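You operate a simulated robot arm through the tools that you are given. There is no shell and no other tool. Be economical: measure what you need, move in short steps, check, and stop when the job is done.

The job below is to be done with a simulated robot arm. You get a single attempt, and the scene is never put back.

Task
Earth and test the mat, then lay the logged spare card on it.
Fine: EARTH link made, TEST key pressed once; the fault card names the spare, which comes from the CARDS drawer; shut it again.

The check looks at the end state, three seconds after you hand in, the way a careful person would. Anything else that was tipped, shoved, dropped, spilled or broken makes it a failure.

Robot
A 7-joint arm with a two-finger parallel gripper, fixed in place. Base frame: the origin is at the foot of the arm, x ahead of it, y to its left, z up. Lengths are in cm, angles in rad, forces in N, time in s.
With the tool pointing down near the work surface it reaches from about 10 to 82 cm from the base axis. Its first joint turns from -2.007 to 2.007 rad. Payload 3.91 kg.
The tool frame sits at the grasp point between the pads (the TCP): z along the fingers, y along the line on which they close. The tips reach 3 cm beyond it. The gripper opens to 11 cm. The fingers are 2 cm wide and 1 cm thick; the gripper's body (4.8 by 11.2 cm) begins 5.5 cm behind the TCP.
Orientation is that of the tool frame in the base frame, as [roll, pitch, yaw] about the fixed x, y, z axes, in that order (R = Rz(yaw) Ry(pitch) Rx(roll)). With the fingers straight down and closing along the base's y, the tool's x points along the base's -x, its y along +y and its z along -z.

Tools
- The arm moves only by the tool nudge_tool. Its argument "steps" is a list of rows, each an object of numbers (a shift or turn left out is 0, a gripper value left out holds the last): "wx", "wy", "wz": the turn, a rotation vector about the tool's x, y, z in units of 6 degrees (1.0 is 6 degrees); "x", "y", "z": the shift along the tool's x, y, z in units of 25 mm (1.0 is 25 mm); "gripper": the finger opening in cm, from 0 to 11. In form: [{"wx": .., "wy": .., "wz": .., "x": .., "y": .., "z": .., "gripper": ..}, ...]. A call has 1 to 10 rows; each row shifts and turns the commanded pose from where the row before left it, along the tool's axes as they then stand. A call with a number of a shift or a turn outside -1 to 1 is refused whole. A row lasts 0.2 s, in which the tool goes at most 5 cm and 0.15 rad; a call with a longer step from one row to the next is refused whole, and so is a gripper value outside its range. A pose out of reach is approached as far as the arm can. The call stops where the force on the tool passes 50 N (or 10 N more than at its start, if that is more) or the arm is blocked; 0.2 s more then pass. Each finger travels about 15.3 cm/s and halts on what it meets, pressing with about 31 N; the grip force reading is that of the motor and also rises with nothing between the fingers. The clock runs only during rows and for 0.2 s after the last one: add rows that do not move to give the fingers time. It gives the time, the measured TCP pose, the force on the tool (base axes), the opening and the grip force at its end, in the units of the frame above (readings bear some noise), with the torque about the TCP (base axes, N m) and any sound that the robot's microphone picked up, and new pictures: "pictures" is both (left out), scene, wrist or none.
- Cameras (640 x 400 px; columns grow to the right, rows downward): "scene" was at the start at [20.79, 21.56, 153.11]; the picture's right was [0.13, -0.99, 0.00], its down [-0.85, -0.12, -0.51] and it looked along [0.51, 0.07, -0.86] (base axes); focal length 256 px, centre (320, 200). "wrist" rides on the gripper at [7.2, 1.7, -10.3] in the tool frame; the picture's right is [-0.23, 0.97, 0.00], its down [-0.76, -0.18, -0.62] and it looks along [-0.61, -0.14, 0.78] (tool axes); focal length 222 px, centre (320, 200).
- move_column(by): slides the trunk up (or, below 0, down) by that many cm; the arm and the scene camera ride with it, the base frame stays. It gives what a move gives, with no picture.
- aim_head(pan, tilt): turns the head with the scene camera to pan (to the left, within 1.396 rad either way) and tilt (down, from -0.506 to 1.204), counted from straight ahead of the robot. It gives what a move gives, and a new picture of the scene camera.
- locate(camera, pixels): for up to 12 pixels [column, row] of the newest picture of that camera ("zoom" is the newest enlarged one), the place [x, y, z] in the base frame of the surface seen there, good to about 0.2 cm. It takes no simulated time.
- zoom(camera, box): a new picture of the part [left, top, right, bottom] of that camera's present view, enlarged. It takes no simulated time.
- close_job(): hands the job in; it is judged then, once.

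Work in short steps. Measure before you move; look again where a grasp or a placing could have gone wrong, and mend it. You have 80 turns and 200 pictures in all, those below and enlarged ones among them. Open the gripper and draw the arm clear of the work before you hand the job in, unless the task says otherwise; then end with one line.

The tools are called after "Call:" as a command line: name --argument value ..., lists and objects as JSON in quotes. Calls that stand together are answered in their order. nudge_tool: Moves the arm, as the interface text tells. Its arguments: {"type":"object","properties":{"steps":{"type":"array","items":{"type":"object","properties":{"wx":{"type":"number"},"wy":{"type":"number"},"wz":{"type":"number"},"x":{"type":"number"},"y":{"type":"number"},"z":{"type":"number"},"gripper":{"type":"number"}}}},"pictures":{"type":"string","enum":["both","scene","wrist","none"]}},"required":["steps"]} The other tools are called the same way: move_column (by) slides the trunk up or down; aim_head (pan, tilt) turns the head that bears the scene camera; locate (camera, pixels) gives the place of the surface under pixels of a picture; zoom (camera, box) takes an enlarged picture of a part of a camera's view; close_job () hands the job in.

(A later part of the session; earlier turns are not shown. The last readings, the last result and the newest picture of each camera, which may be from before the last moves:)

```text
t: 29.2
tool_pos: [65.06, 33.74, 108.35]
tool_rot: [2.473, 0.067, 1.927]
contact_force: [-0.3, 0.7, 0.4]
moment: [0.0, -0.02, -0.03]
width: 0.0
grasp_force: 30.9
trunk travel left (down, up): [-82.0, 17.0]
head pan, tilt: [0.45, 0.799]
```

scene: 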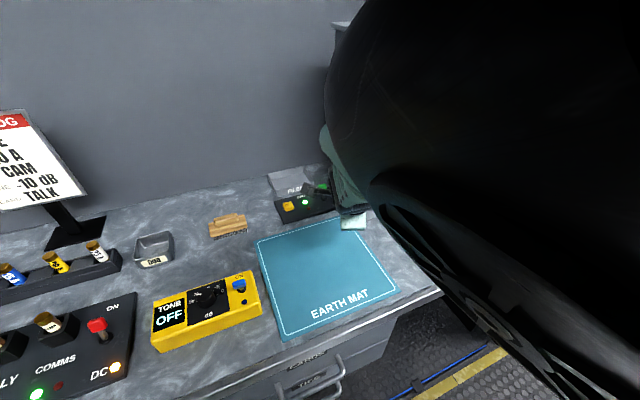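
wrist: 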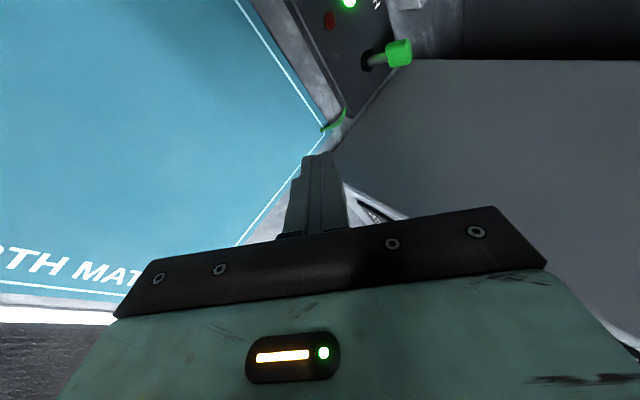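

I'll turn the head to measure the drawer handle.

Call:
aim_head --pan 0.75 --tilt 1.1

Call:
zoom --camera "scene" --box '[240, 180, 440, 305]'

```text
t: 30.0
tool_pos: [65.04, 33.67, 108.21]
tool_rot: [2.474, 0.072, 1.928]
contact_force: [-0.1, 0.2, 0.0]
moment: [0.0, 0.03, 0.01]
width: 0.0
grasp_force: 30.6
trunk travel left (down, up): [-82.0, 17.0]
head pan, tilt: [0.75, 1.1]
```

scene: 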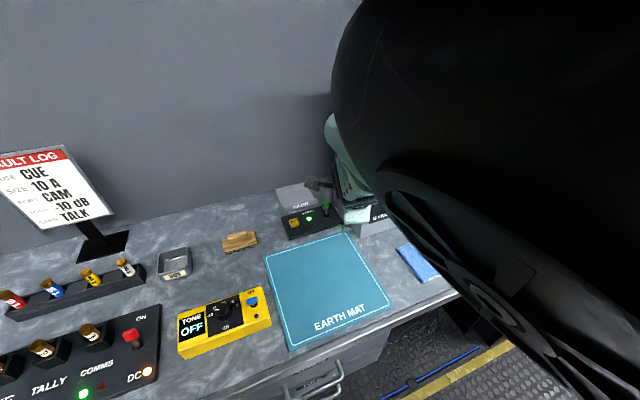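

```text
3.20 times, centred on (340, 242) of scene
```

zoom: 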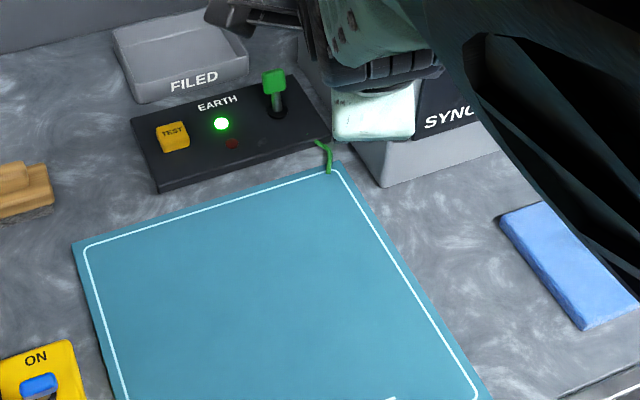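

The picture barely changed, so the elbow may be against the head. I'll move the tool right and then back, clear of the head.

Call:
nudge_tool --steps '[{"x": -0.8}, {"x": -0.8}, {"x": -0.8}, {"x": -0.5, "y": -0.7, "z": -0.55}, {"x": -0.4, "y": -0.7, "z": -0.55}, {"x": -0.4, "y": -0.7, "z": -0.55}, {"x": -0.4, "y": -0.7, "z": -0.55}, {"x": -0.4, "y": -0.7, "z": -0.55}, {"x": -0.4, "y": -0.7, "z": -0.55}, {"x": -0.4, "y": -0.7, "z": -0.55}]' --pictures "scene"

```text
t: 32.2
tool_pos: [55.11, 16.33, 109.54]
tool_rot: [2.465, 0.056, 1.932]
contact_force: [-0.4, 0.0, 0.7]
moment: [-0.02, -0.01, -0.02]
width: 0.0
grasp_force: 31.4
trunk travel left (down, up): [-82.0, 17.0]
head pan, tilt: [0.75, 1.1]
```

scene: 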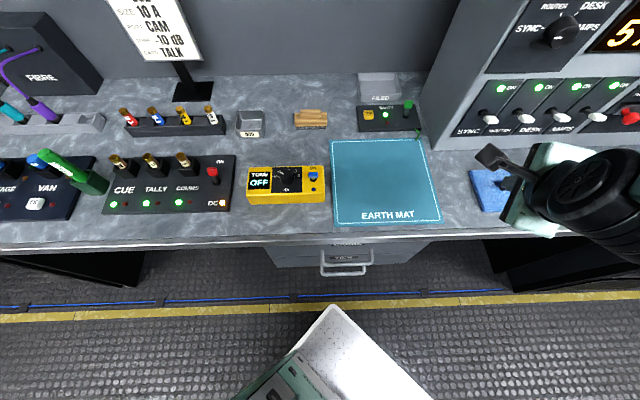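

The head is free now and everything looks undisturbed. I'll zoom on the handle and measure it.

Call:
zoom --camera "scene" --box '[305, 235, 385, 285]'

Call:
locate --camera "zoom" --pixels '[[150, 100], [150, 140], [300, 220], [300, 208], [520, 130], [300, 110], [300, 290], [450, 290], [300, 160], [250, 30], [560, 60], [140, 220]]'

```text
8.00 times, centred on (345, 260) of scene
```

zoom: 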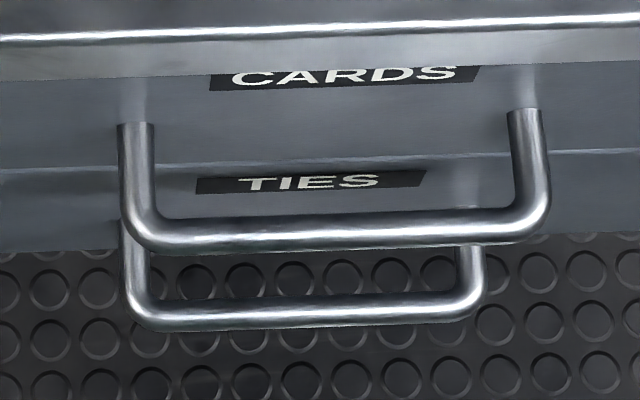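

```text
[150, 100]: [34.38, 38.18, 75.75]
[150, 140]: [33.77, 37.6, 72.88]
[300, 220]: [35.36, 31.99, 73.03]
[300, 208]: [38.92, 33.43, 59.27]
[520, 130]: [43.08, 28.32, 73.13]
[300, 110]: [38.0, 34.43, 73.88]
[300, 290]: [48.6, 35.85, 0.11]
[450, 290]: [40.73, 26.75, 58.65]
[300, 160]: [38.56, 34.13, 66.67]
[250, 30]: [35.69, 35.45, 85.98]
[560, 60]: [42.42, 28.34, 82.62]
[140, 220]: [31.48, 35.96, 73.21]
```

The upper (CARDS) handle bar is at f≈47.5, z≈72.6, r from −3 to 10.7. I'll locate the white object near the robot before lowering the trunk, and step the tool back from the desk.

Call:
locate --camera "scene" --pixels '[[335, 312], [300, 350], [370, 370], [420, 395], [280, 385]]'

Call:
nudge_tool --steps '[{"y": -0.7, "z": -0.55}, {"y": -0.7, "z": -0.55}, {"y": -0.7, "z": -0.55}, {"y": -0.7, "z": -0.55}, {"y": -0.7, "z": -0.55}, {"y": -0.4, "z": -0.4}]' --pictures "none"

```text
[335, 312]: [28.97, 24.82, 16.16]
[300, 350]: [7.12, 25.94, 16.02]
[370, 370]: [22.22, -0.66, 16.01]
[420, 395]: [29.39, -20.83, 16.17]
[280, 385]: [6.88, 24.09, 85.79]
```

```text
t: 33.6
tool_pos: [46.47, 17.1, 109.98]
tool_rot: [2.467, 0.055, 1.927]
contact_force: [-0.7, -0.3, -0.5]
moment: [0.0, -0.02, 0.03]
width: 0.0
grasp_force: 30.6
out of reach, approached as far as the arm can: row 3, 4, 5, 6
trunk travel left (down, up): [-82.0, 17.0]
head pan, tilt: [0.75, 1.1]
```

The arm can't retract further at this height with this tilt. I'll turn the tool azimuth left to about 75°, so the wrist comes in from the right of the handle.

Call:
nudge_tool --steps '[{"wy": 0.563, "wz": -0.713}, {"wy": 0.563, "wz": -0.713}, {"wy": 0.563, "wz": -0.713}, {"wy": 0.563, "wz": -0.713}, {"wy": 0.563, "wz": -0.713}, {"wy": 0.563, "wz": -0.713}, {"wy": 0.563, "wz": -0.713}, {"wy": 0.563, "wz": -0.713}, {"wy": 0.563, "wz": -0.713}, {"wy": 0.563, "wz": -0.713}]' --pictures "scene"

```text
t: 35.8
tool_pos: [47.47, 19.08, 110.27]
tool_rot: [2.515, 0.039, 2.886]
contact_force: [-0.2, 0.0, 0.1]
moment: [-0.01, 0.0, -0.01]
width: 0.02
grasp_force: 30.8
out of reach, approached as far as the arm can: row 1, 2, 3, 4
trunk travel left (down, up): [-82.0, 17.0]
head pan, tilt: [0.75, 1.1]
```

scene: 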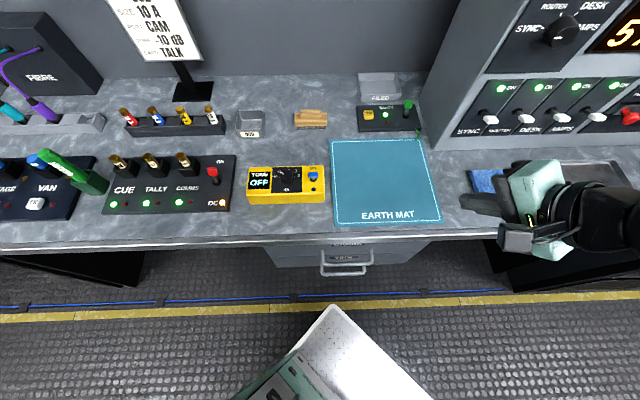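

The tool now points along azimuth 75°, tilted 36°. I'll go down in front of the desk toward (40, 18, 95).

Call:
nudge_tool --steps '[{"x": 0.4, "y": -0.634, "z": 0.6}, {"x": 0.4, "y": -0.634, "z": 0.6}, {"x": 0.4, "y": -0.634, "z": 0.6}, {"x": 0.4, "y": -0.634, "z": 0.6}, {"x": 0.4, "y": -0.634, "z": 0.6}, {"x": 0.4, "y": -0.634, "z": 0.6}, {"x": 0.4, "y": -0.634, "z": 0.6}]' --pictures "none"

```text
t: 37.4
tool_pos: [41.51, 19.13, 94.69]
tool_rot: [2.514, 0.041, 2.884]
contact_force: [-0.7, 0.0, -0.6]
moment: [0.02, 0.02, 0.02]
width: 0.0
grasp_force: 30.9
out of reach, approached as far as the arm can: row 2, 3, 4
trunk travel left (down, up): [-82.0, 17.0]
head pan, tilt: [0.75, 1.1]
```

Call:
nudge_tool --steps '[{"x": 0.349, "y": -0.326, "z": 0.891, "gripper": 2.4}, {"x": 0.349, "y": -0.326, "z": 0.891}, {"x": 0.349, "y": -0.326, "z": 0.891}, {"x": 0.349, "y": -0.326, "z": 0.891}, {"x": 0.349, "y": -0.326, "z": 0.891}, {"x": 0.349, "y": -0.326, "z": 0.891}, {"x": 0.349, "y": -0.326, "z": 0.891}]' --pictures "both"

```text
t: 39.0
tool_pos: [37.5, 25.19, 78.36]
tool_rot: [2.515, 0.04, 2.882]
contact_force: [0.5, 0.8, -0.1]
moment: [0.04, -0.01, -0.02]
width: 2.4
grasp_force: 0.0
trunk travel left (down, up): [-82.0, 17.0]
head pan, tilt: [0.75, 1.1]
```

scene: 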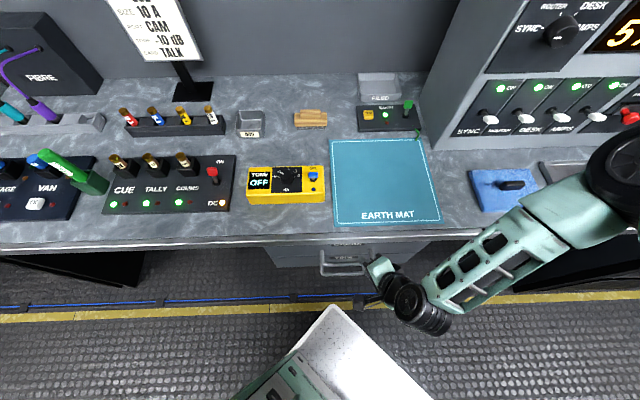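
wrist: 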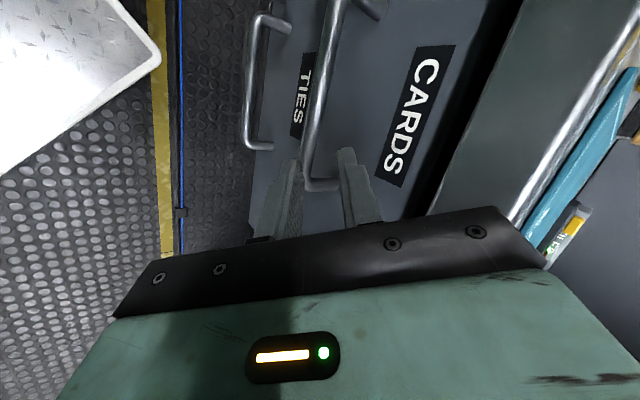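

The handle's bar lies between the two finger lines at (318,120). I'll advance 5.5 cm along the tool to straddle it.

Call:
nudge_tool --steps '[{"x": 0.096, "y": -0.013, "z": 0.741}, {"x": 0.096, "y": -0.013, "z": 0.741}, {"x": 0.096, "y": -0.013, "z": 0.741}, {}]' --pictures "wrist"

```text
t: 40.0
tool_pos: [37.7, 28.32, 73.71]
tool_rot: [2.515, 0.04, 2.883]
contact_force: [-1.8, -1.2, -3.0]
moment: [0.01, 0.05, -0.05]
width: 2.51
grasp_force: 1.0
trunk travel left (down, up): [-82.0, 17.0]
head pan, tilt: [0.75, 1.1]
```

wrist: 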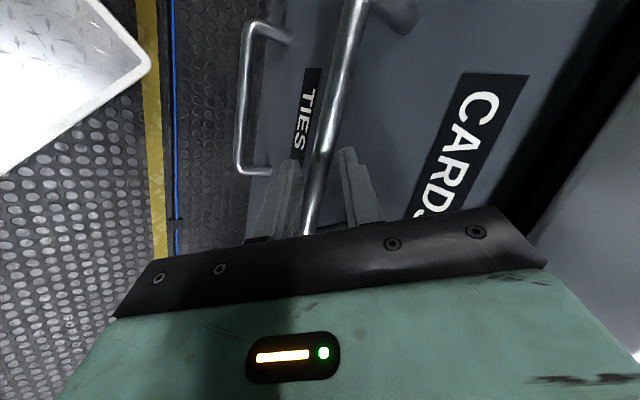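

The bar is between the fingers, a bit nearer the lower one. I'll centre by 0.2 cm and close.

Call:
nudge_tool --steps '[{"y": -0.08}, {"gripper": 0}, {}, {}]' --pictures "wrist"

```text
t: 41.0
tool_pos: [37.8, 28.12, 73.74]
tool_rot: [2.516, 0.039, 2.883]
contact_force: [-1.1, 2.7, -5.6]
moment: [0.49, 0.53, -1.18]
width: 2.36
grasp_force: 45.5
trunk travel left (down, up): [-82.0, 17.0]
head pan, tilt: [0.75, 1.1]
```

wrist: 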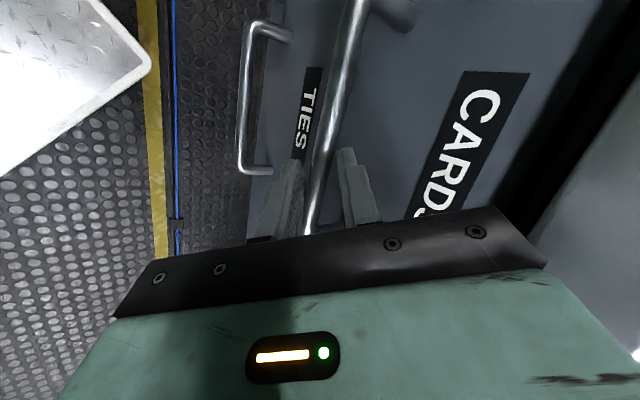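

The bar is gripped, slightly skewed (2.36 cm, 45 N). I'll pull 4 cm along −f and check.

Call:
nudge_tool --steps '[{"x": 0.201, "y": -0.28, "z": -0.202}, {"x": 0.201, "y": -0.28, "z": -0.202}, {"x": 0.201, "y": -0.28, "z": -0.202}, {"x": 0.201, "y": -0.28, "z": -0.202}, {}]' --pictures "both"

```text
t: 42.2
tool_pos: [34.84, 25.09, 73.65]
tool_rot: [2.511, 0.036, 2.886]
contact_force: [-15.1, 13.9, 1.6]
moment: [0.63, 0.62, -1.17]
width: 2.32
grasp_force: 44.7
trunk travel left (down, up): [-82.0, 17.0]
head pan, tilt: [0.75, 1.1]
```

scene: 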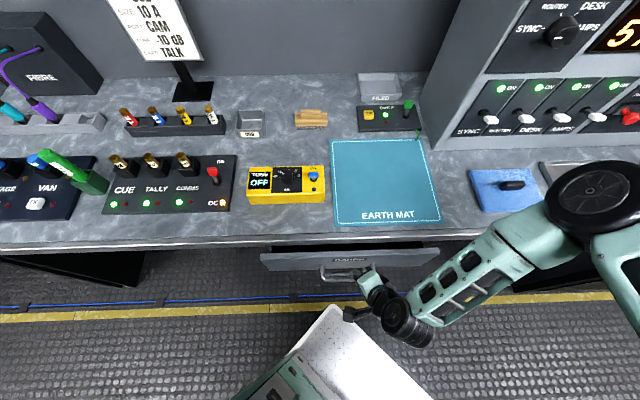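
wrist: 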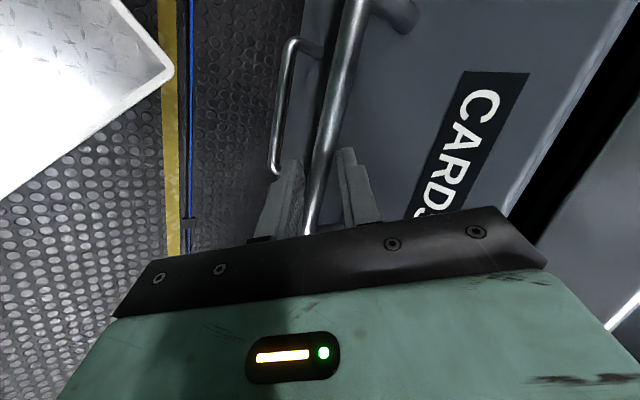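

The drawer is opening. I'll keep pulling 8 cm, with a slight drift left to relieve the side load.

Call:
nudge_tool --steps '[{"x": 0.25, "y": -0.26, "z": -0.19}, {"x": 0.22, "y": -0.27, "z": -0.2}, {"x": 0.201, "y": -0.28, "z": -0.202}, {"x": 0.201, "y": -0.28, "z": -0.202}, {"x": 0.201, "y": -0.28, "z": -0.202}, {"x": 0.201, "y": -0.28, "z": -0.202}, {"x": 0.201, "y": -0.28, "z": -0.202}, {"x": 0.201, "y": -0.28, "z": -0.202}, {}]' --pictures "scene"

Call:
zoom --camera "scene" --box '[220, 220, 460, 370]'

```text
t: 44.2
tool_pos: [29.13, 19.72, 73.47]
tool_rot: [2.513, 0.04, 2.884]
contact_force: [1.3, -2.7, 42.8]
moment: [1.05, 0.61, -0.96]
width: 2.37
grasp_force: 45.1
trunk travel left (down, up): [-82.0, 17.0]
head pan, tilt: [0.75, 1.1]
```

scene: 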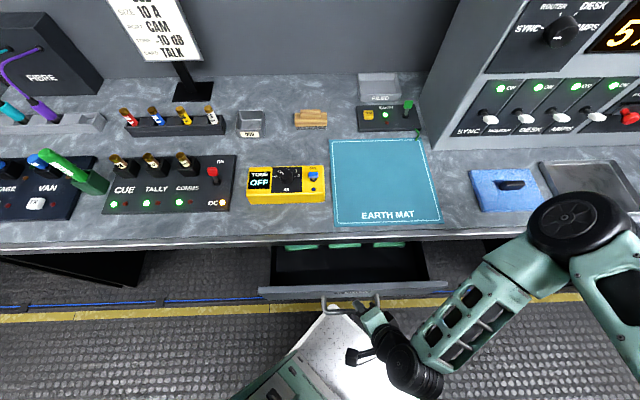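

```text
2.67 times, centred on (340, 295) of scene
```

zoom: 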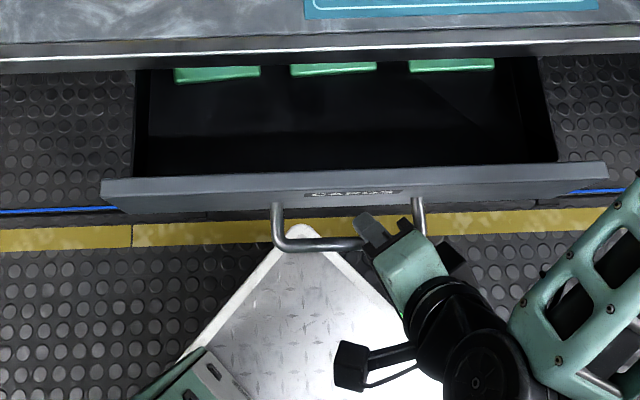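

The upward reaction of 43 N means the tool sank slightly. I'll raise 0.3 cm and then pull 4 cm more.

Call:
nudge_tool --steps '[{"y": 0.07, "z": -0.097}, {"x": 0.201, "y": -0.274, "z": -0.211}, {"x": 0.201, "y": -0.274, "z": -0.211}, {"x": 0.201, "y": -0.274, "z": -0.211}, {"x": 0.201, "y": -0.274, "z": -0.211}, {}]' --pictures "none"

```text
t: 45.6
tool_pos: [26.34, 16.58, 73.64]
tool_rot: [2.518, 0.04, 2.883]
contact_force: [-9.9, 10.2, -43.4]
moment: [0.46, 0.86, -1.04]
width: 2.35
grasp_force: 45.3
trunk travel left (down, up): [-82.0, 17.0]
head pan, tilt: [0.75, 1.1]
```

Now it reads −43 N, so I overcorrected. I'll lower 0.15 cm and pull on with smaller compensation.

Call:
nudge_tool --steps '[{"y": -0.035, "z": 0.049}, {"x": 0.201, "y": -0.277, "z": -0.206}, {"x": 0.201, "y": -0.277, "z": -0.206}, {"x": 0.201, "y": -0.277, "z": -0.206}, {}]' --pictures "scene"

Call:
zoom --camera "scene" --box '[220, 220, 460, 370]'

```text
t: 46.8
tool_pos: [25.38, 15.52, 73.98]
tool_rot: [2.493, 0.06, 2.883]
contact_force: [-10.8, 12.2, -42.0]
moment: [0.41, 0.95, -0.98]
width: 2.38
grasp_force: 45.0
trunk travel left (down, up): [-82.0, 17.0]
head pan, tilt: [0.75, 1.1]
```

scene: 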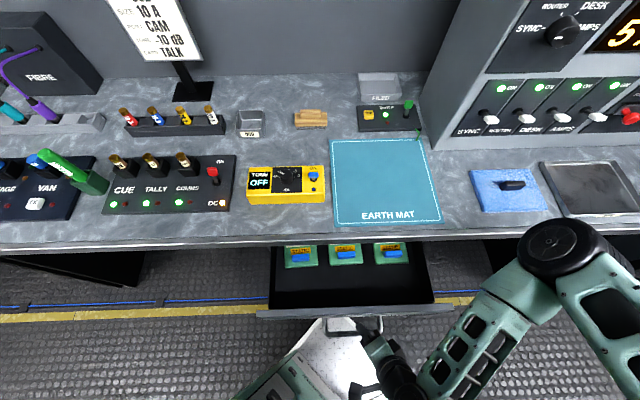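

```text
2.67 times, centred on (340, 295) of scene
```

zoom: 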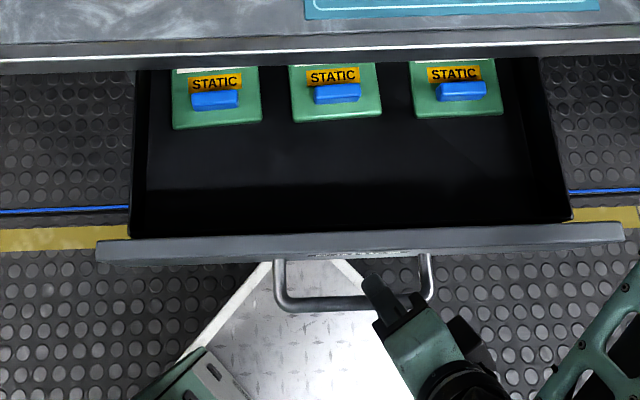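

The cards are coming into view with blue grips, and their names are still hidden behind the desk edge. I'll measure how far the drawer is out, and open the fingers to release the strain.

Call:
locate --camera "zoom" --pixels '[[217, 100], [217, 126], [337, 94], [337, 120], [461, 90], [461, 114], [217, 76], [320, 305], [320, 230], [340, 180], [560, 130], [335, 64]]'

Call:
nudge_tool --steps '[{"gripper": 3.6}, {}, {}]' --pictures "wrist"

```text
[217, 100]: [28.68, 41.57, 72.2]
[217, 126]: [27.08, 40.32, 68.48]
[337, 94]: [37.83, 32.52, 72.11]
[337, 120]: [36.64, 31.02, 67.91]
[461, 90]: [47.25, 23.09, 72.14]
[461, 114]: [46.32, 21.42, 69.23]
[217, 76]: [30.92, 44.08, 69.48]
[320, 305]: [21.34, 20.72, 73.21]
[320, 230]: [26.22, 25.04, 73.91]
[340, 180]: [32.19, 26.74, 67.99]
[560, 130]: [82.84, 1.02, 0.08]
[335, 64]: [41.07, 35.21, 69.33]
```

```text
t: 47.6
tool_pos: [25.52, 15.23, 73.9]
tool_rot: [2.495, 0.063, 2.881]
contact_force: [-0.3, -0.3, 0.1]
moment: [-0.01, 0.01, 0.0]
width: 3.6
grasp_force: 0.0
trunk travel left (down, up): [-82.0, 17.0]
head pan, tilt: [0.75, 1.1]
```

wrist: 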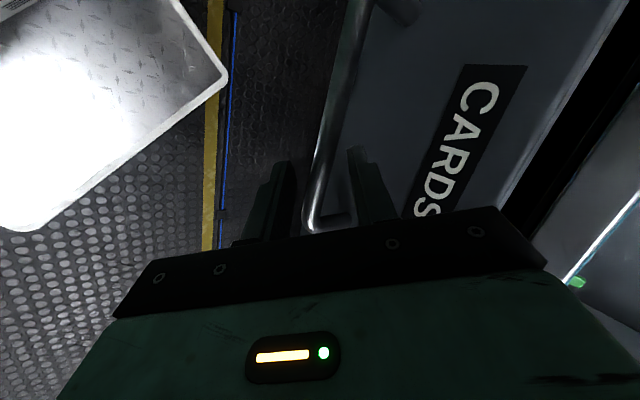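

The bar is now at f≈29.7 and the cards are still half under the desk, so I need to pull further with a vertical tool. I'll back out along the tool and straighten up.

Call:
nudge_tool --steps '[{"z": -0.8}, {"z": -0.9}, {"y": 0.6, "z": -0.8}, {"wx": 0.88, "wz": 0.4}, {"wx": 0.88, "wz": 0.4}, {"wx": 0.88, "wz": 0.4}, {"wx": 0.88, "wz": 0.4}, {"wx": 0.88, "wz": 0.4}, {"wx": 0.88, "wz": 0.4}, {"wx": 0.88, "wz": 0.4}]' --pictures "both"

```text
t: 49.8
tool_pos: [23.42, 12.25, 79.56]
tool_rot: [-3.117, -0.048, 2.607]
contact_force: [0.1, 0.8, 0.6]
moment: [0.05, 0.0, 0.03]
width: 3.6
grasp_force: 0.1
trunk travel left (down, up): [-82.0, 17.0]
head pan, tilt: [0.75, 1.1]
```

scene: 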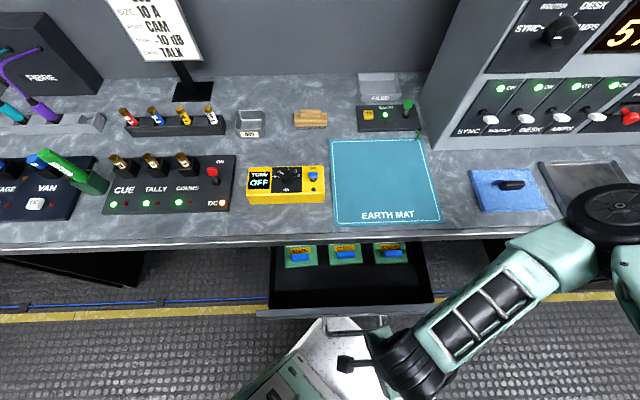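
wrist: 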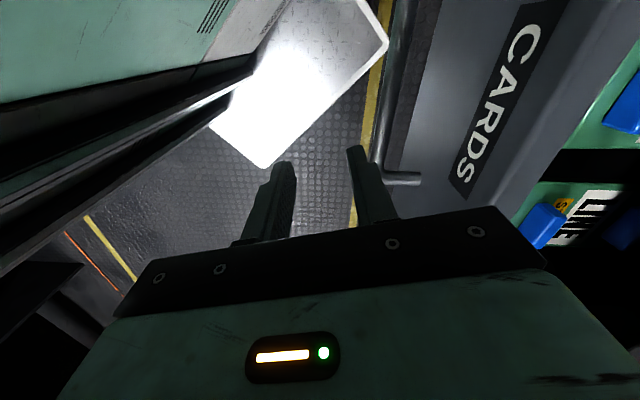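

The wrist view shows LINE on the rightmost card. I'll square the tool to the drawer and move above the bar.

Call:
nudge_tool --steps '[{"wz": 0.8, "wx": -0.08, "wy": -0.15}, {"wz": 0.8, "wx": -0.08, "wy": -0.15}, {"wz": 0.8, "wx": -0.08, "wy": -0.15}, {"x": 0.38, "y": 0.89, "z": 0.2, "gripper": 3.0}, {"x": 0.38, "y": 0.89, "z": 0.2}, {}]' --pictures "wrist"

Call:
zoom --camera "wrist" --box '[300, 0, 640, 260]'

```text
t: 51.2
tool_pos: [25.31, 16.86, 78.58]
tool_rot: [-3.136, 0.003, 2.357]
contact_force: [0.1, 0.0, 0.3]
moment: [0.0, 0.01, 0.0]
width: 2.98
grasp_force: 0.2
trunk travel left (down, up): [-82.0, 17.0]
head pan, tilt: [0.75, 1.1]
```

wrist: 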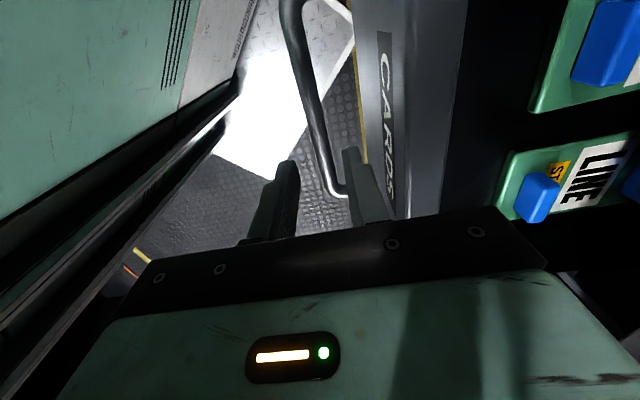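

```text
1.54 times, centred on (470, 130) of wrist
```

zoom: 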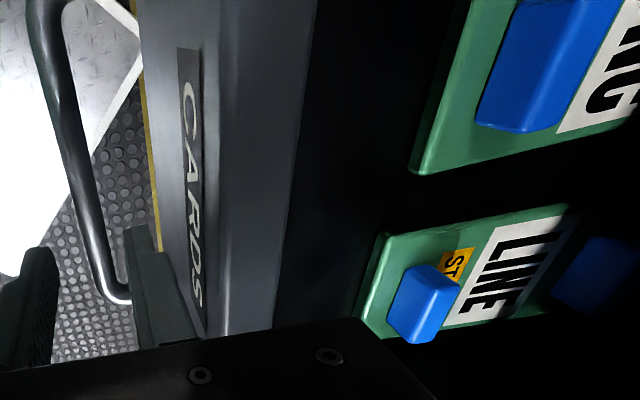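

The middle card's name ends in "NC" or "NG", and more cards sit behind the first row. I'll check the bar position before descending.

Call:
locate --camera "wrist" --pixels '[[318, 120], [326, 150], [337, 188], [400, 180], [450, 100]]'

```text
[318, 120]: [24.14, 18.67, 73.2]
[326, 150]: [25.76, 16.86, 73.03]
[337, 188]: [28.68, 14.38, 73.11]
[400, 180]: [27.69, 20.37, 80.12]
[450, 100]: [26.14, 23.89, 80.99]
```

With the panel top at z≈81, the hand would foul it when gripping the bar. Instead I'll put the closed tips behind the front panel and pull on its inner face.

Call:
nudge_tool --steps '[{"z": -1, "gripper": 0}, {"z": -1}, {"z": -0.7}, {"x": 0.2, "y": 0.85}, {"x": 0.2, "y": 0.85}, {"x": 0.2, "y": 0.85}, {"x": 0.2, "y": 0.85}, {}]' --pictures "both"

Call:
zoom --camera "wrist" --box '[300, 0, 640, 260]'

```text
t: 53.0
tool_pos: [29.94, 24.08, 85.39]
tool_rot: [-3.137, 0.002, 2.358]
contact_force: [-0.2, -0.3, 0.5]
moment: [-0.01, -0.01, -0.01]
width: 0.01
grasp_force: 31.3
trunk travel left (down, up): [-82.0, 17.0]
head pan, tilt: [0.75, 1.1]
```

scene: 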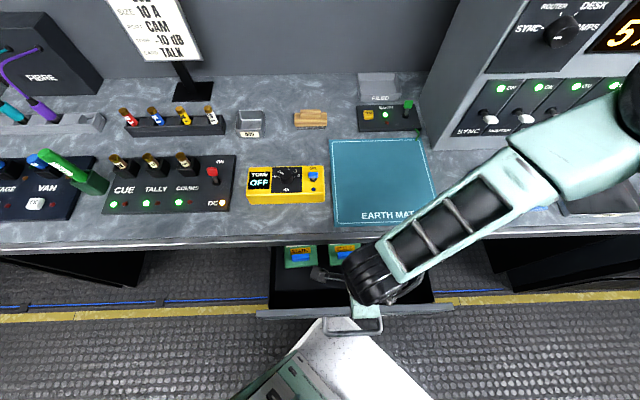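
wrist: 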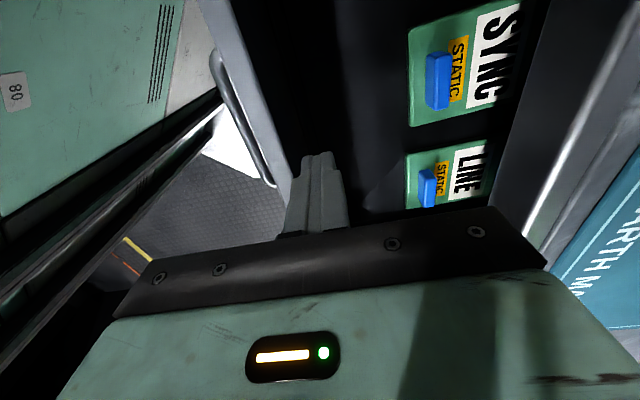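

```text
1.54 times, centred on (470, 130) of wrist
```

zoom: 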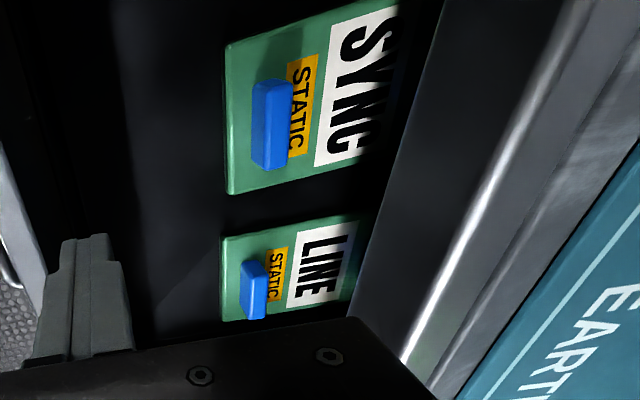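

The cards SYNC and LINE are readable. The tips are at f≈38, behind the panel, so I'll lower to z≈79.3.

Call:
nudge_tool --steps '[{"z": 0.81}, {"z": 0.81}, {"z": 0.81}, {"y": -0.6}, {"y": -0.6}, {"y": -0.6}, {"y": -0.6}, {}]' --pictures "both"

```text
t: 54.8
tool_pos: [25.55, 19.82, 79.11]
tool_rot: [-3.137, 0.003, 2.358]
contact_force: [-0.5, -0.5, -0.1]
moment: [-0.01, -0.01, 0.0]
width: 0.01
grasp_force: 31.3
trunk travel left (down, up): [-82.0, 17.0]
head pan, tilt: [0.75, 1.1]
```

scene: 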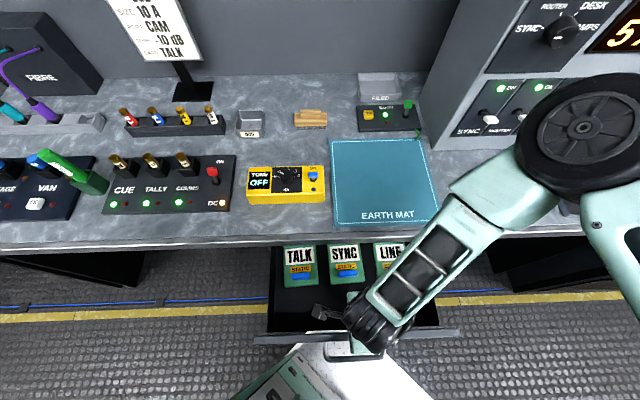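
wrist: 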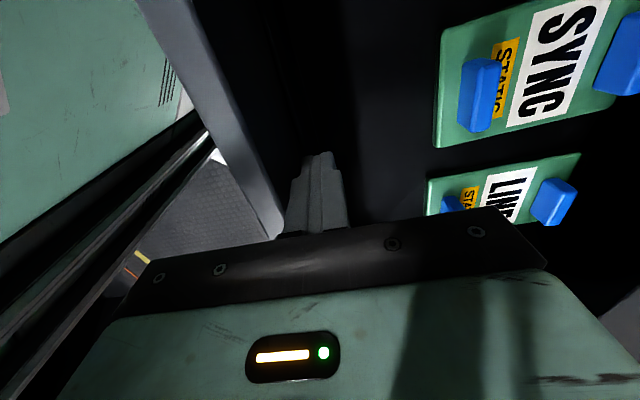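

The pull works, and TALK is the left card. I'll pull another 5 cm.

Call:
nudge_tool --steps '[{"y": -0.5}, {"y": -0.5}, {"y": -0.5}, {"y": -0.5}, {}]' --pictures "scene"

Call:
zoom --camera "scene" --box '[240, 220, 400, 320]'

```text
t: 56.0
tool_pos: [22.49, 16.87, 79.17]
tool_rot: [3.133, 0.005, 2.354]
contact_force: [37.9, 28.4, 18.0]
moment: [-0.77, 0.64, 0.53]
width: 0.02
grasp_force: 31.1
trunk travel left (down, up): [-82.0, 17.0]
head pan, tilt: [0.75, 1.1]
```

scene: 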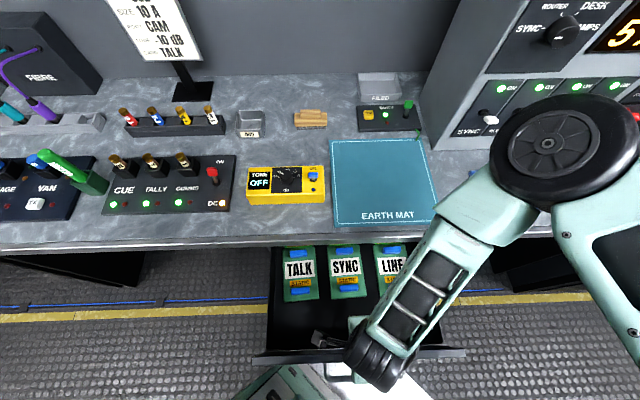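

```text
4.00 times, centred on (320, 270) of scene
```

zoom: 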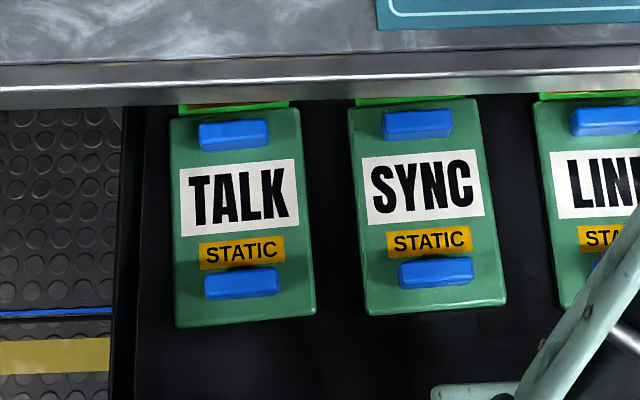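

The end stop is reached (47 N). I'll back off slightly and measure the TALK card.

Call:
nudge_tool --steps '[{"y": 0.3}, {}]' --pictures "scene"

Call:
zoom --camera "scene" --box '[240, 220, 400, 320]'

Call:
locate --camera "zoom" --pixels '[[178, 325], [315, 310], [172, 118], [298, 108], [242, 277], [242, 294], [206, 285], [277, 282], [232, 130], [232, 146], [240, 105], [420, 100]]'

Call:
locate --camera "zoom" --pixels '[[240, 215], [182, 250], [305, 240], [130, 250], [140, 390], [335, 250], [235, 85], [235, 60], [201, 136], [267, 132], [240, 312]]'

```text
t: 56.6
tool_pos: [22.37, 16.93, 79.3]
tool_rot: [-3.135, 0.003, 2.359]
contact_force: [13.4, 12.6, 10.8]
moment: [-0.11, 0.14, -0.03]
width: 0.0
grasp_force: 31.1
trunk travel left (down, up): [-82.0, 17.0]
head pan, tilt: [0.75, 1.1]
```

scene: 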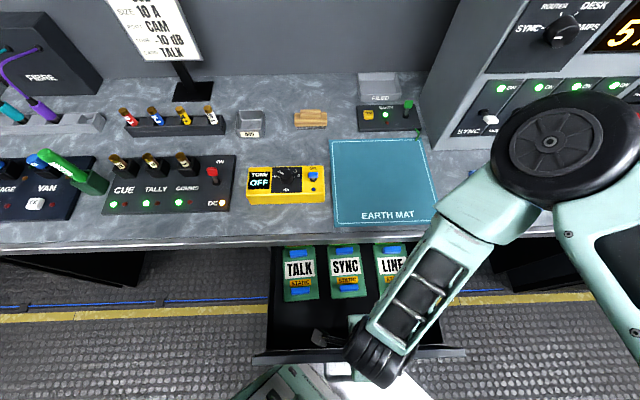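

```text
4.00 times, centred on (320, 270) of scene
```

zoom: 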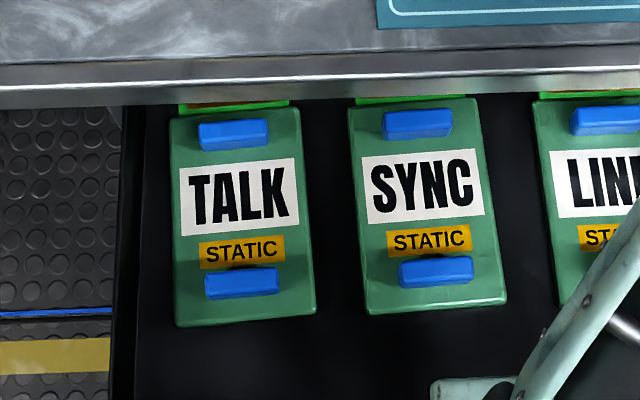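

```text
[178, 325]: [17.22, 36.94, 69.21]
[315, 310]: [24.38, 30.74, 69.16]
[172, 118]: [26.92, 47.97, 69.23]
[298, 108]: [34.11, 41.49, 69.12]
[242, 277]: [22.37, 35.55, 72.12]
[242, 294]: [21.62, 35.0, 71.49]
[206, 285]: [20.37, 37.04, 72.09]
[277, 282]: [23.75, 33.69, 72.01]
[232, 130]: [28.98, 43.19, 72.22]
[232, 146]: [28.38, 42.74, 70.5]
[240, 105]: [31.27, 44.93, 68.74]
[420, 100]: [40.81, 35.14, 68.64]
```

```text
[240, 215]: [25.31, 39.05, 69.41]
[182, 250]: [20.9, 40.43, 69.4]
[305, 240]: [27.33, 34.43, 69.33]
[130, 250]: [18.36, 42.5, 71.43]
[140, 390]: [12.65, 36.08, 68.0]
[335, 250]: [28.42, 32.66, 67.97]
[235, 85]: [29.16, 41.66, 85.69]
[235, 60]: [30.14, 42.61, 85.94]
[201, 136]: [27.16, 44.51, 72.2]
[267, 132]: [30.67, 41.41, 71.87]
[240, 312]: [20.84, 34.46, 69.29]
```

TALK is 14.5 × 9.5 cm, with its front grip centred at about (22.06, 35.36) and its top at z 72.1. I'll rise out of the drawer and hover over that grip.

Call:
nudge_tool --steps '[{"y": 0.3}, {"z": -1}, {"z": -1}, {"z": -0.7}, {"x": 0.887, "y": 0.84}, {"x": 0.887, "y": 0.84}, {"x": 0.887, "y": 0.84}, {"x": 0.887, "y": 0.84}, {"x": 0.887, "y": 0.84}, {"x": 0.887, "y": 0.84}]' --pictures "both"

```text
t: 58.8
tool_pos: [22.3, 35.99, 86.04]
tool_rot: [-3.14, 0.004, 2.357]
contact_force: [0.0, 0.6, 0.3]
moment: [0.0, 0.02, 0.0]
width: 0.0
grasp_force: 31.0
trunk travel left (down, up): [-82.0, 17.0]
head pan, tilt: [0.75, 1.1]
```

scene: 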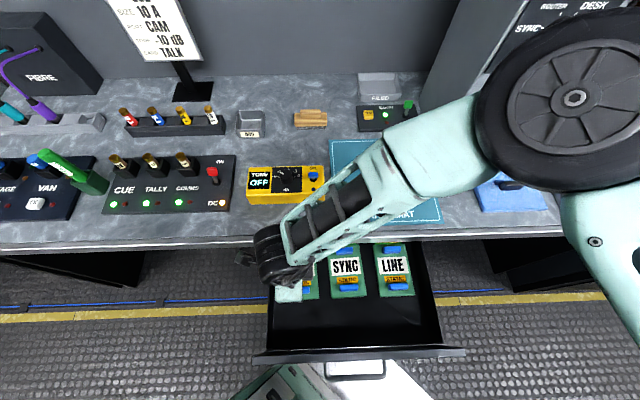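
wrist: 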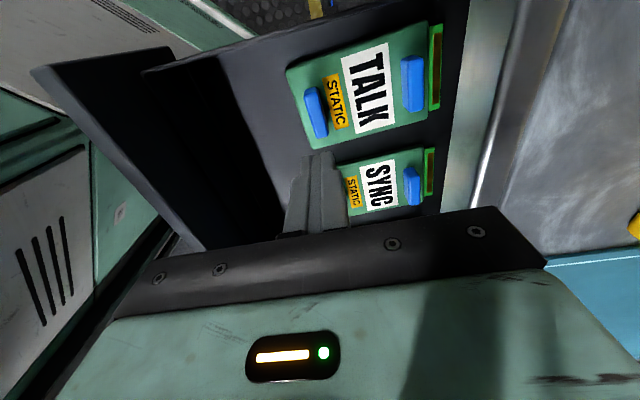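

I'll measure the front grip again from the wrist view.

Call:
locate --camera "wrist" --pixels '[[310, 91], [320, 134], [313, 112], [318, 110], [440, 30], [433, 105], [290, 72], [306, 147], [240, 110], [60, 70]]'

Call:
zoom --camera "wrist" --box '[280, 40, 440, 160]'

```text
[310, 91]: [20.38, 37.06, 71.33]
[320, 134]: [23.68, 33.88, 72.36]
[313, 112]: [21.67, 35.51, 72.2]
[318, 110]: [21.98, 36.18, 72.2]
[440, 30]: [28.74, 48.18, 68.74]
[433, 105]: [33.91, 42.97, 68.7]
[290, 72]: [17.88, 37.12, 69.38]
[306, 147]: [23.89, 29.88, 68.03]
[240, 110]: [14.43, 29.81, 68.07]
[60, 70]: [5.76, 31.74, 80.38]
```

```text
3.33 times, centred on (360, 100) of wrist
```

zoom: 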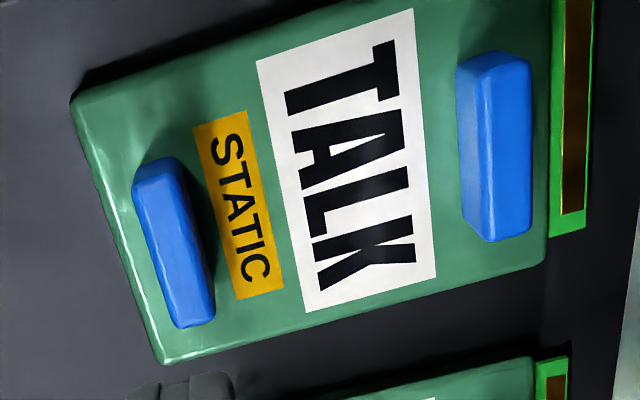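

The grip centre is at f≈40.7. I'll open to 4 cm, adjust, and descend so the tips stop just above the board.

Call:
nudge_tool --steps '[{"x": -0.1, "y": -0.2, "gripper": 4}, {"z": 0.9}, {"z": 0.9}, {"z": 0.9}, {"z": 0.9}, {"z": 0.8}, {}]' --pictures "wrist"

```text
t: 60.4
tool_pos: [22.24, 35.32, 74.97]
tool_rot: [-3.14, 0.003, 2.358]
contact_force: [0.0, 0.1, -0.2]
moment: [0.02, -0.01, 0.0]
width: 3.98
grasp_force: 0.1
trunk travel left (down, up): [-82.0, 17.0]
head pan, tilt: [0.75, 1.1]
```

wrist: 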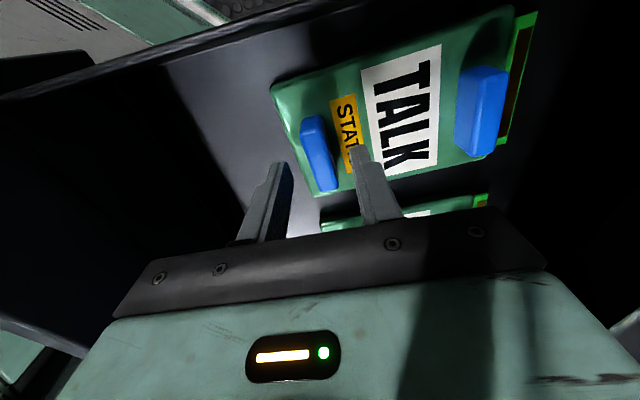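

The fingers straddle the grip. I'll descend 2.2 cm and close.

Call:
nudge_tool --steps '[{"z": 0.45}, {"z": 0.43}, {"gripper": 0}, {}, {}]' --pictures "wrist"

```text
t: 61.6
tool_pos: [22.21, 35.26, 72.73]
tool_rot: [-3.139, 0.003, 2.358]
contact_force: [-0.5, 0.5, -0.4]
moment: [0.06, -0.14, 0.02]
width: 1.55
grasp_force: 30.5
trunk travel left (down, up): [-82.0, 17.0]
head pan, tilt: [0.75, 1.1]
```

wrist: 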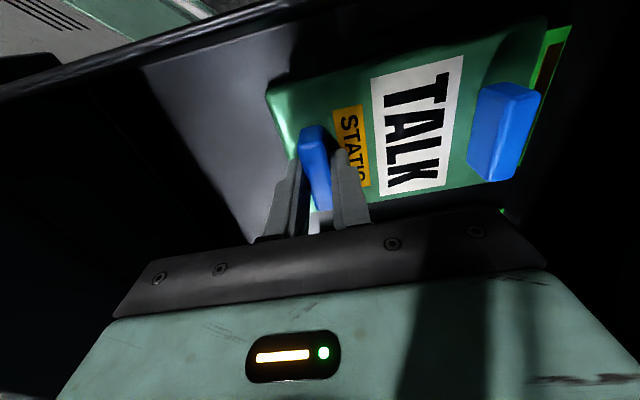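

The grip is held at 1.55 cm. I'll lift 1.5 cm and check for droop.

Call:
nudge_tool --steps '[{"z": -0.3}, {"z": -0.3}, {}]' --pictures "wrist"

```text
t: 62.4
tool_pos: [22.08, 35.26, 74.11]
tool_rot: [-3.138, 0.003, 2.358]
contact_force: [0.1, 1.0, -1.5]
moment: [-0.04, 0.07, 0.02]
width: 1.53
grasp_force: 31.4
trunk travel left (down, up): [-82.0, 17.0]
head pan, tilt: [0.75, 1.1]
```

wrist: 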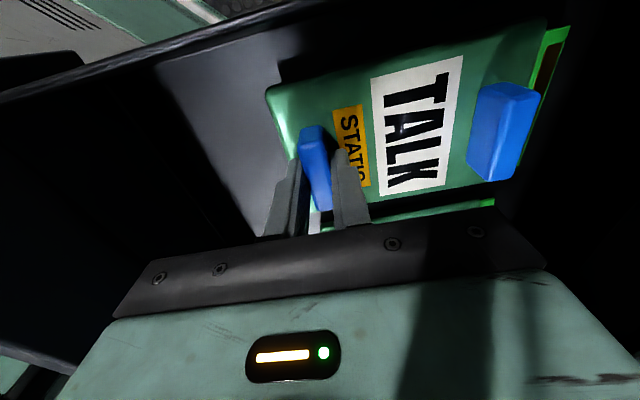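

The card comes up rigid and level. I'll draw it back 6.5 cm to clear the desk edge, then lift.

Call:
nudge_tool --steps '[{"y": -0.65}, {"y": -0.65}, {"y": -0.65}, {"y": -0.65}, {"z": -0.9}, {"z": -0.9}, {}]' --pictures "both"

```text
t: 64.0
tool_pos: [17.77, 30.78, 78.72]
tool_rot: [-3.137, 0.002, 2.357]
contact_force: [0.3, -0.6, -1.9]
moment: [-0.06, 0.08, -0.01]
width: 1.56
grasp_force: 30.4
trunk travel left (down, up): [-82.0, 17.0]
head pan, tilt: [0.75, 1.1]
```

scene: 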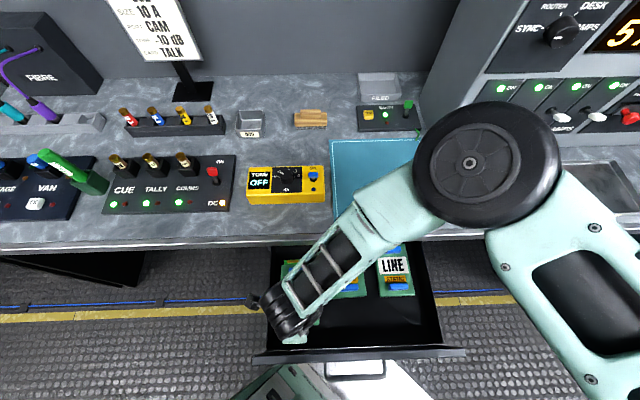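
wrist: 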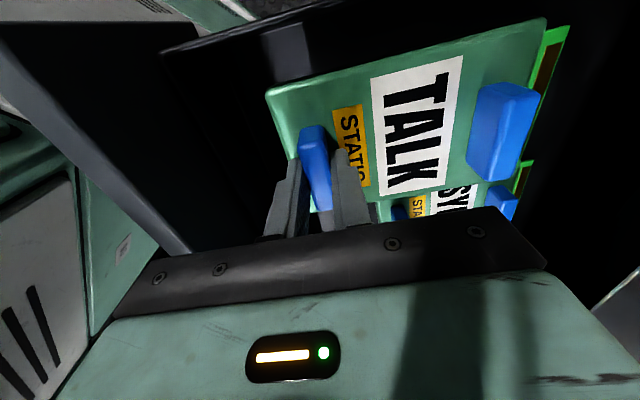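

The card's rear is at f≈48.2, clear of the desk edge at 50.3. I'll raise the trunk 16 cm, keeping the arm posture.

Call:
move_column --by 16

Call:
aim_head --pan 0.7 --tilt 1.1

```text
t: 65.9
tool_pos: [17.81, 30.76, 94.69]
tool_rot: [-3.14, 0.004, 2.358]
contact_force: [-0.1, -0.4, -1.3]
moment: [-0.05, 0.1, 0.01]
width: 1.53
grasp_force: 31.1
trunk travel left (down, up): [-98.0, 1.0]
head pan, tilt: [0.75, 1.1]
```

```text
t: 66.5
tool_pos: [17.69, 30.82, 94.82]
tool_rot: [-3.137, 0.003, 2.357]
contact_force: [1.0, 0.6, -2.2]
moment: [-0.07, 0.03, -0.01]
width: 1.54
grasp_force: 31.0
trunk travel left (down, up): [-98.0, 1.0]
head pan, tilt: [0.7, 1.1]
```

scene: 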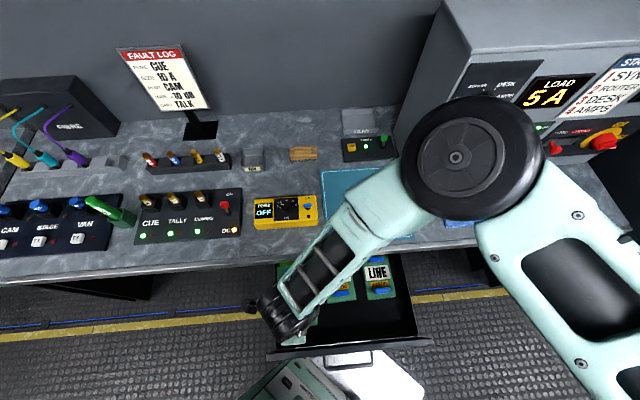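

The card bottom is at z≈90, above the desk at 86.5. I'll move right at this f to r≈14, then go in over the mat.

Call:
nudge_tool --steps '[{"x": -0.6}, {"x": -0.93}, {"x": -0.93}, {"x": -0.93}, {"x": -0.93}, {"x": -0.93}, {"x": -0.93}, {"x": -0.93}, {"x": -0.93}, {"x": -0.93}]' --pictures "both"

```text
t: 68.7
tool_pos: [33.62, 14.95, 94.46]
tool_rot: [-3.138, 0.004, 2.359]
contact_force: [0.4, 0.8, -1.4]
moment: [-0.09, 0.07, 0.0]
width: 1.53
grasp_force: 31.4
trunk travel left (down, up): [-98.0, 1.0]
head pan, tilt: [0.7, 1.1]
```

scene: 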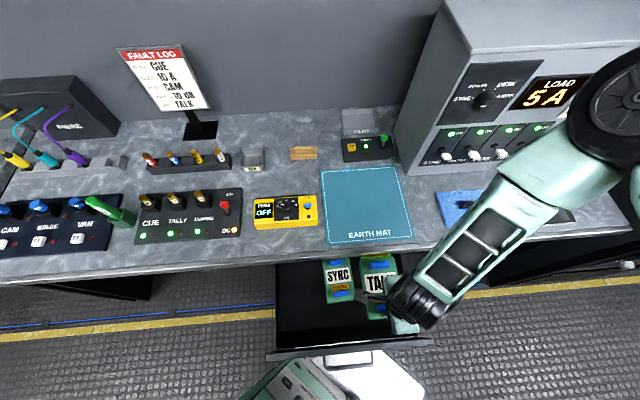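
wrist: 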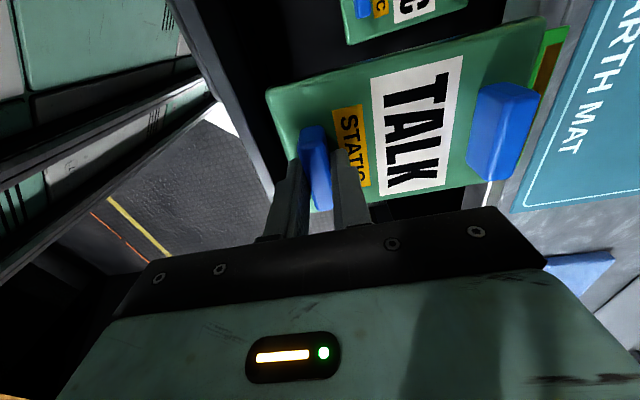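

The card is at r≈13, so I'll move it forward over the mat.

Call:
nudge_tool --steps '[{"y": 0.9}, {"y": 0.9}, {"y": 0.9}, {"y": 0.9}, {"y": 0.9}, {"y": 0.9}, {"y": 0.9}, {"y": 0.9}, {"y": 0.9}, {"y": 0.9}]' --pictures "both"

```text
t: 70.9
tool_pos: [49.63, 30.78, 94.61]
tool_rot: [-3.137, 0.004, 2.358]
contact_force: [-0.2, 0.5, -1.9]
moment: [-0.07, 0.05, 0.0]
width: 1.53
grasp_force: 30.8
trunk travel left (down, up): [-98.0, 1.0]
head pan, tilt: [0.7, 1.1]
```

scene: 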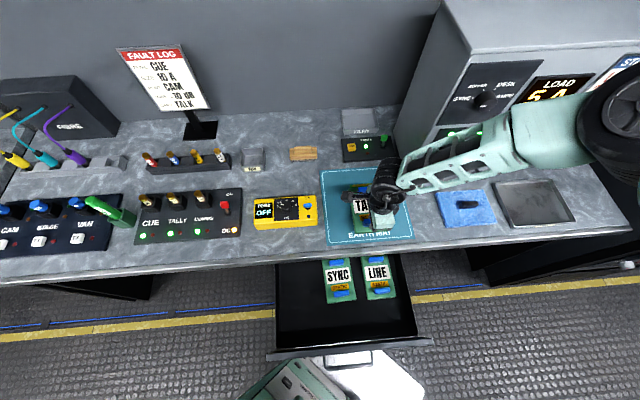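
wrist: 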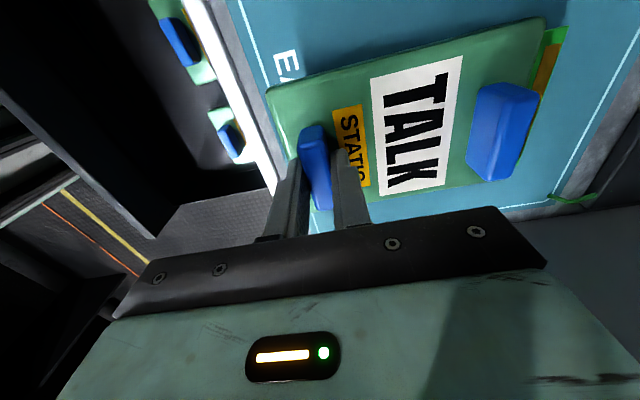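

I'll go 4.2 cm further in and then lower 2.8 cm.

Call:
nudge_tool --steps '[{"y": 0.85}, {"y": 0.85}, {"z": 0.5}, {"z": 0.5}, {"z": 0.15}, {}]' --pictures "wrist"

```text
t: 72.3
tool_pos: [52.42, 33.97, 91.85]
tool_rot: [-3.137, 0.004, 2.358]
contact_force: [0.7, 0.4, -2.2]
moment: [-0.06, 0.06, -0.02]
width: 1.54
grasp_force: 31.4
trunk travel left (down, up): [-98.0, 1.0]
head pan, tilt: [0.7, 1.1]
```

wrist: 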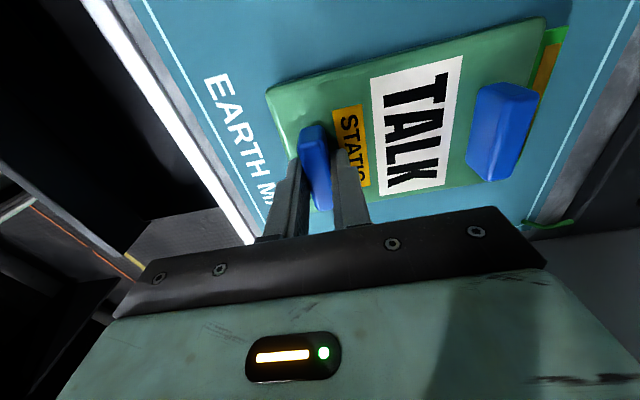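

The card is well inside the mat. I'll lower in small steps until contact.

Call:
nudge_tool --steps '[{"z": 0.06}, {"z": 0.06}, {"z": 0.06}, {"z": 0.06}, {}]' --pictures "none"

```text
t: 73.5
tool_pos: [52.62, 33.75, 91.21]
tool_rot: [-3.139, 0.004, 2.357]
contact_force: [-0.2, -0.2, 0.1]
moment: [0.07, -0.01, 0.01]
width: 1.5
grasp_force: 31.0
trunk travel left (down, up): [-98.0, 1.0]
head pan, tilt: [0.7, 1.1]
```

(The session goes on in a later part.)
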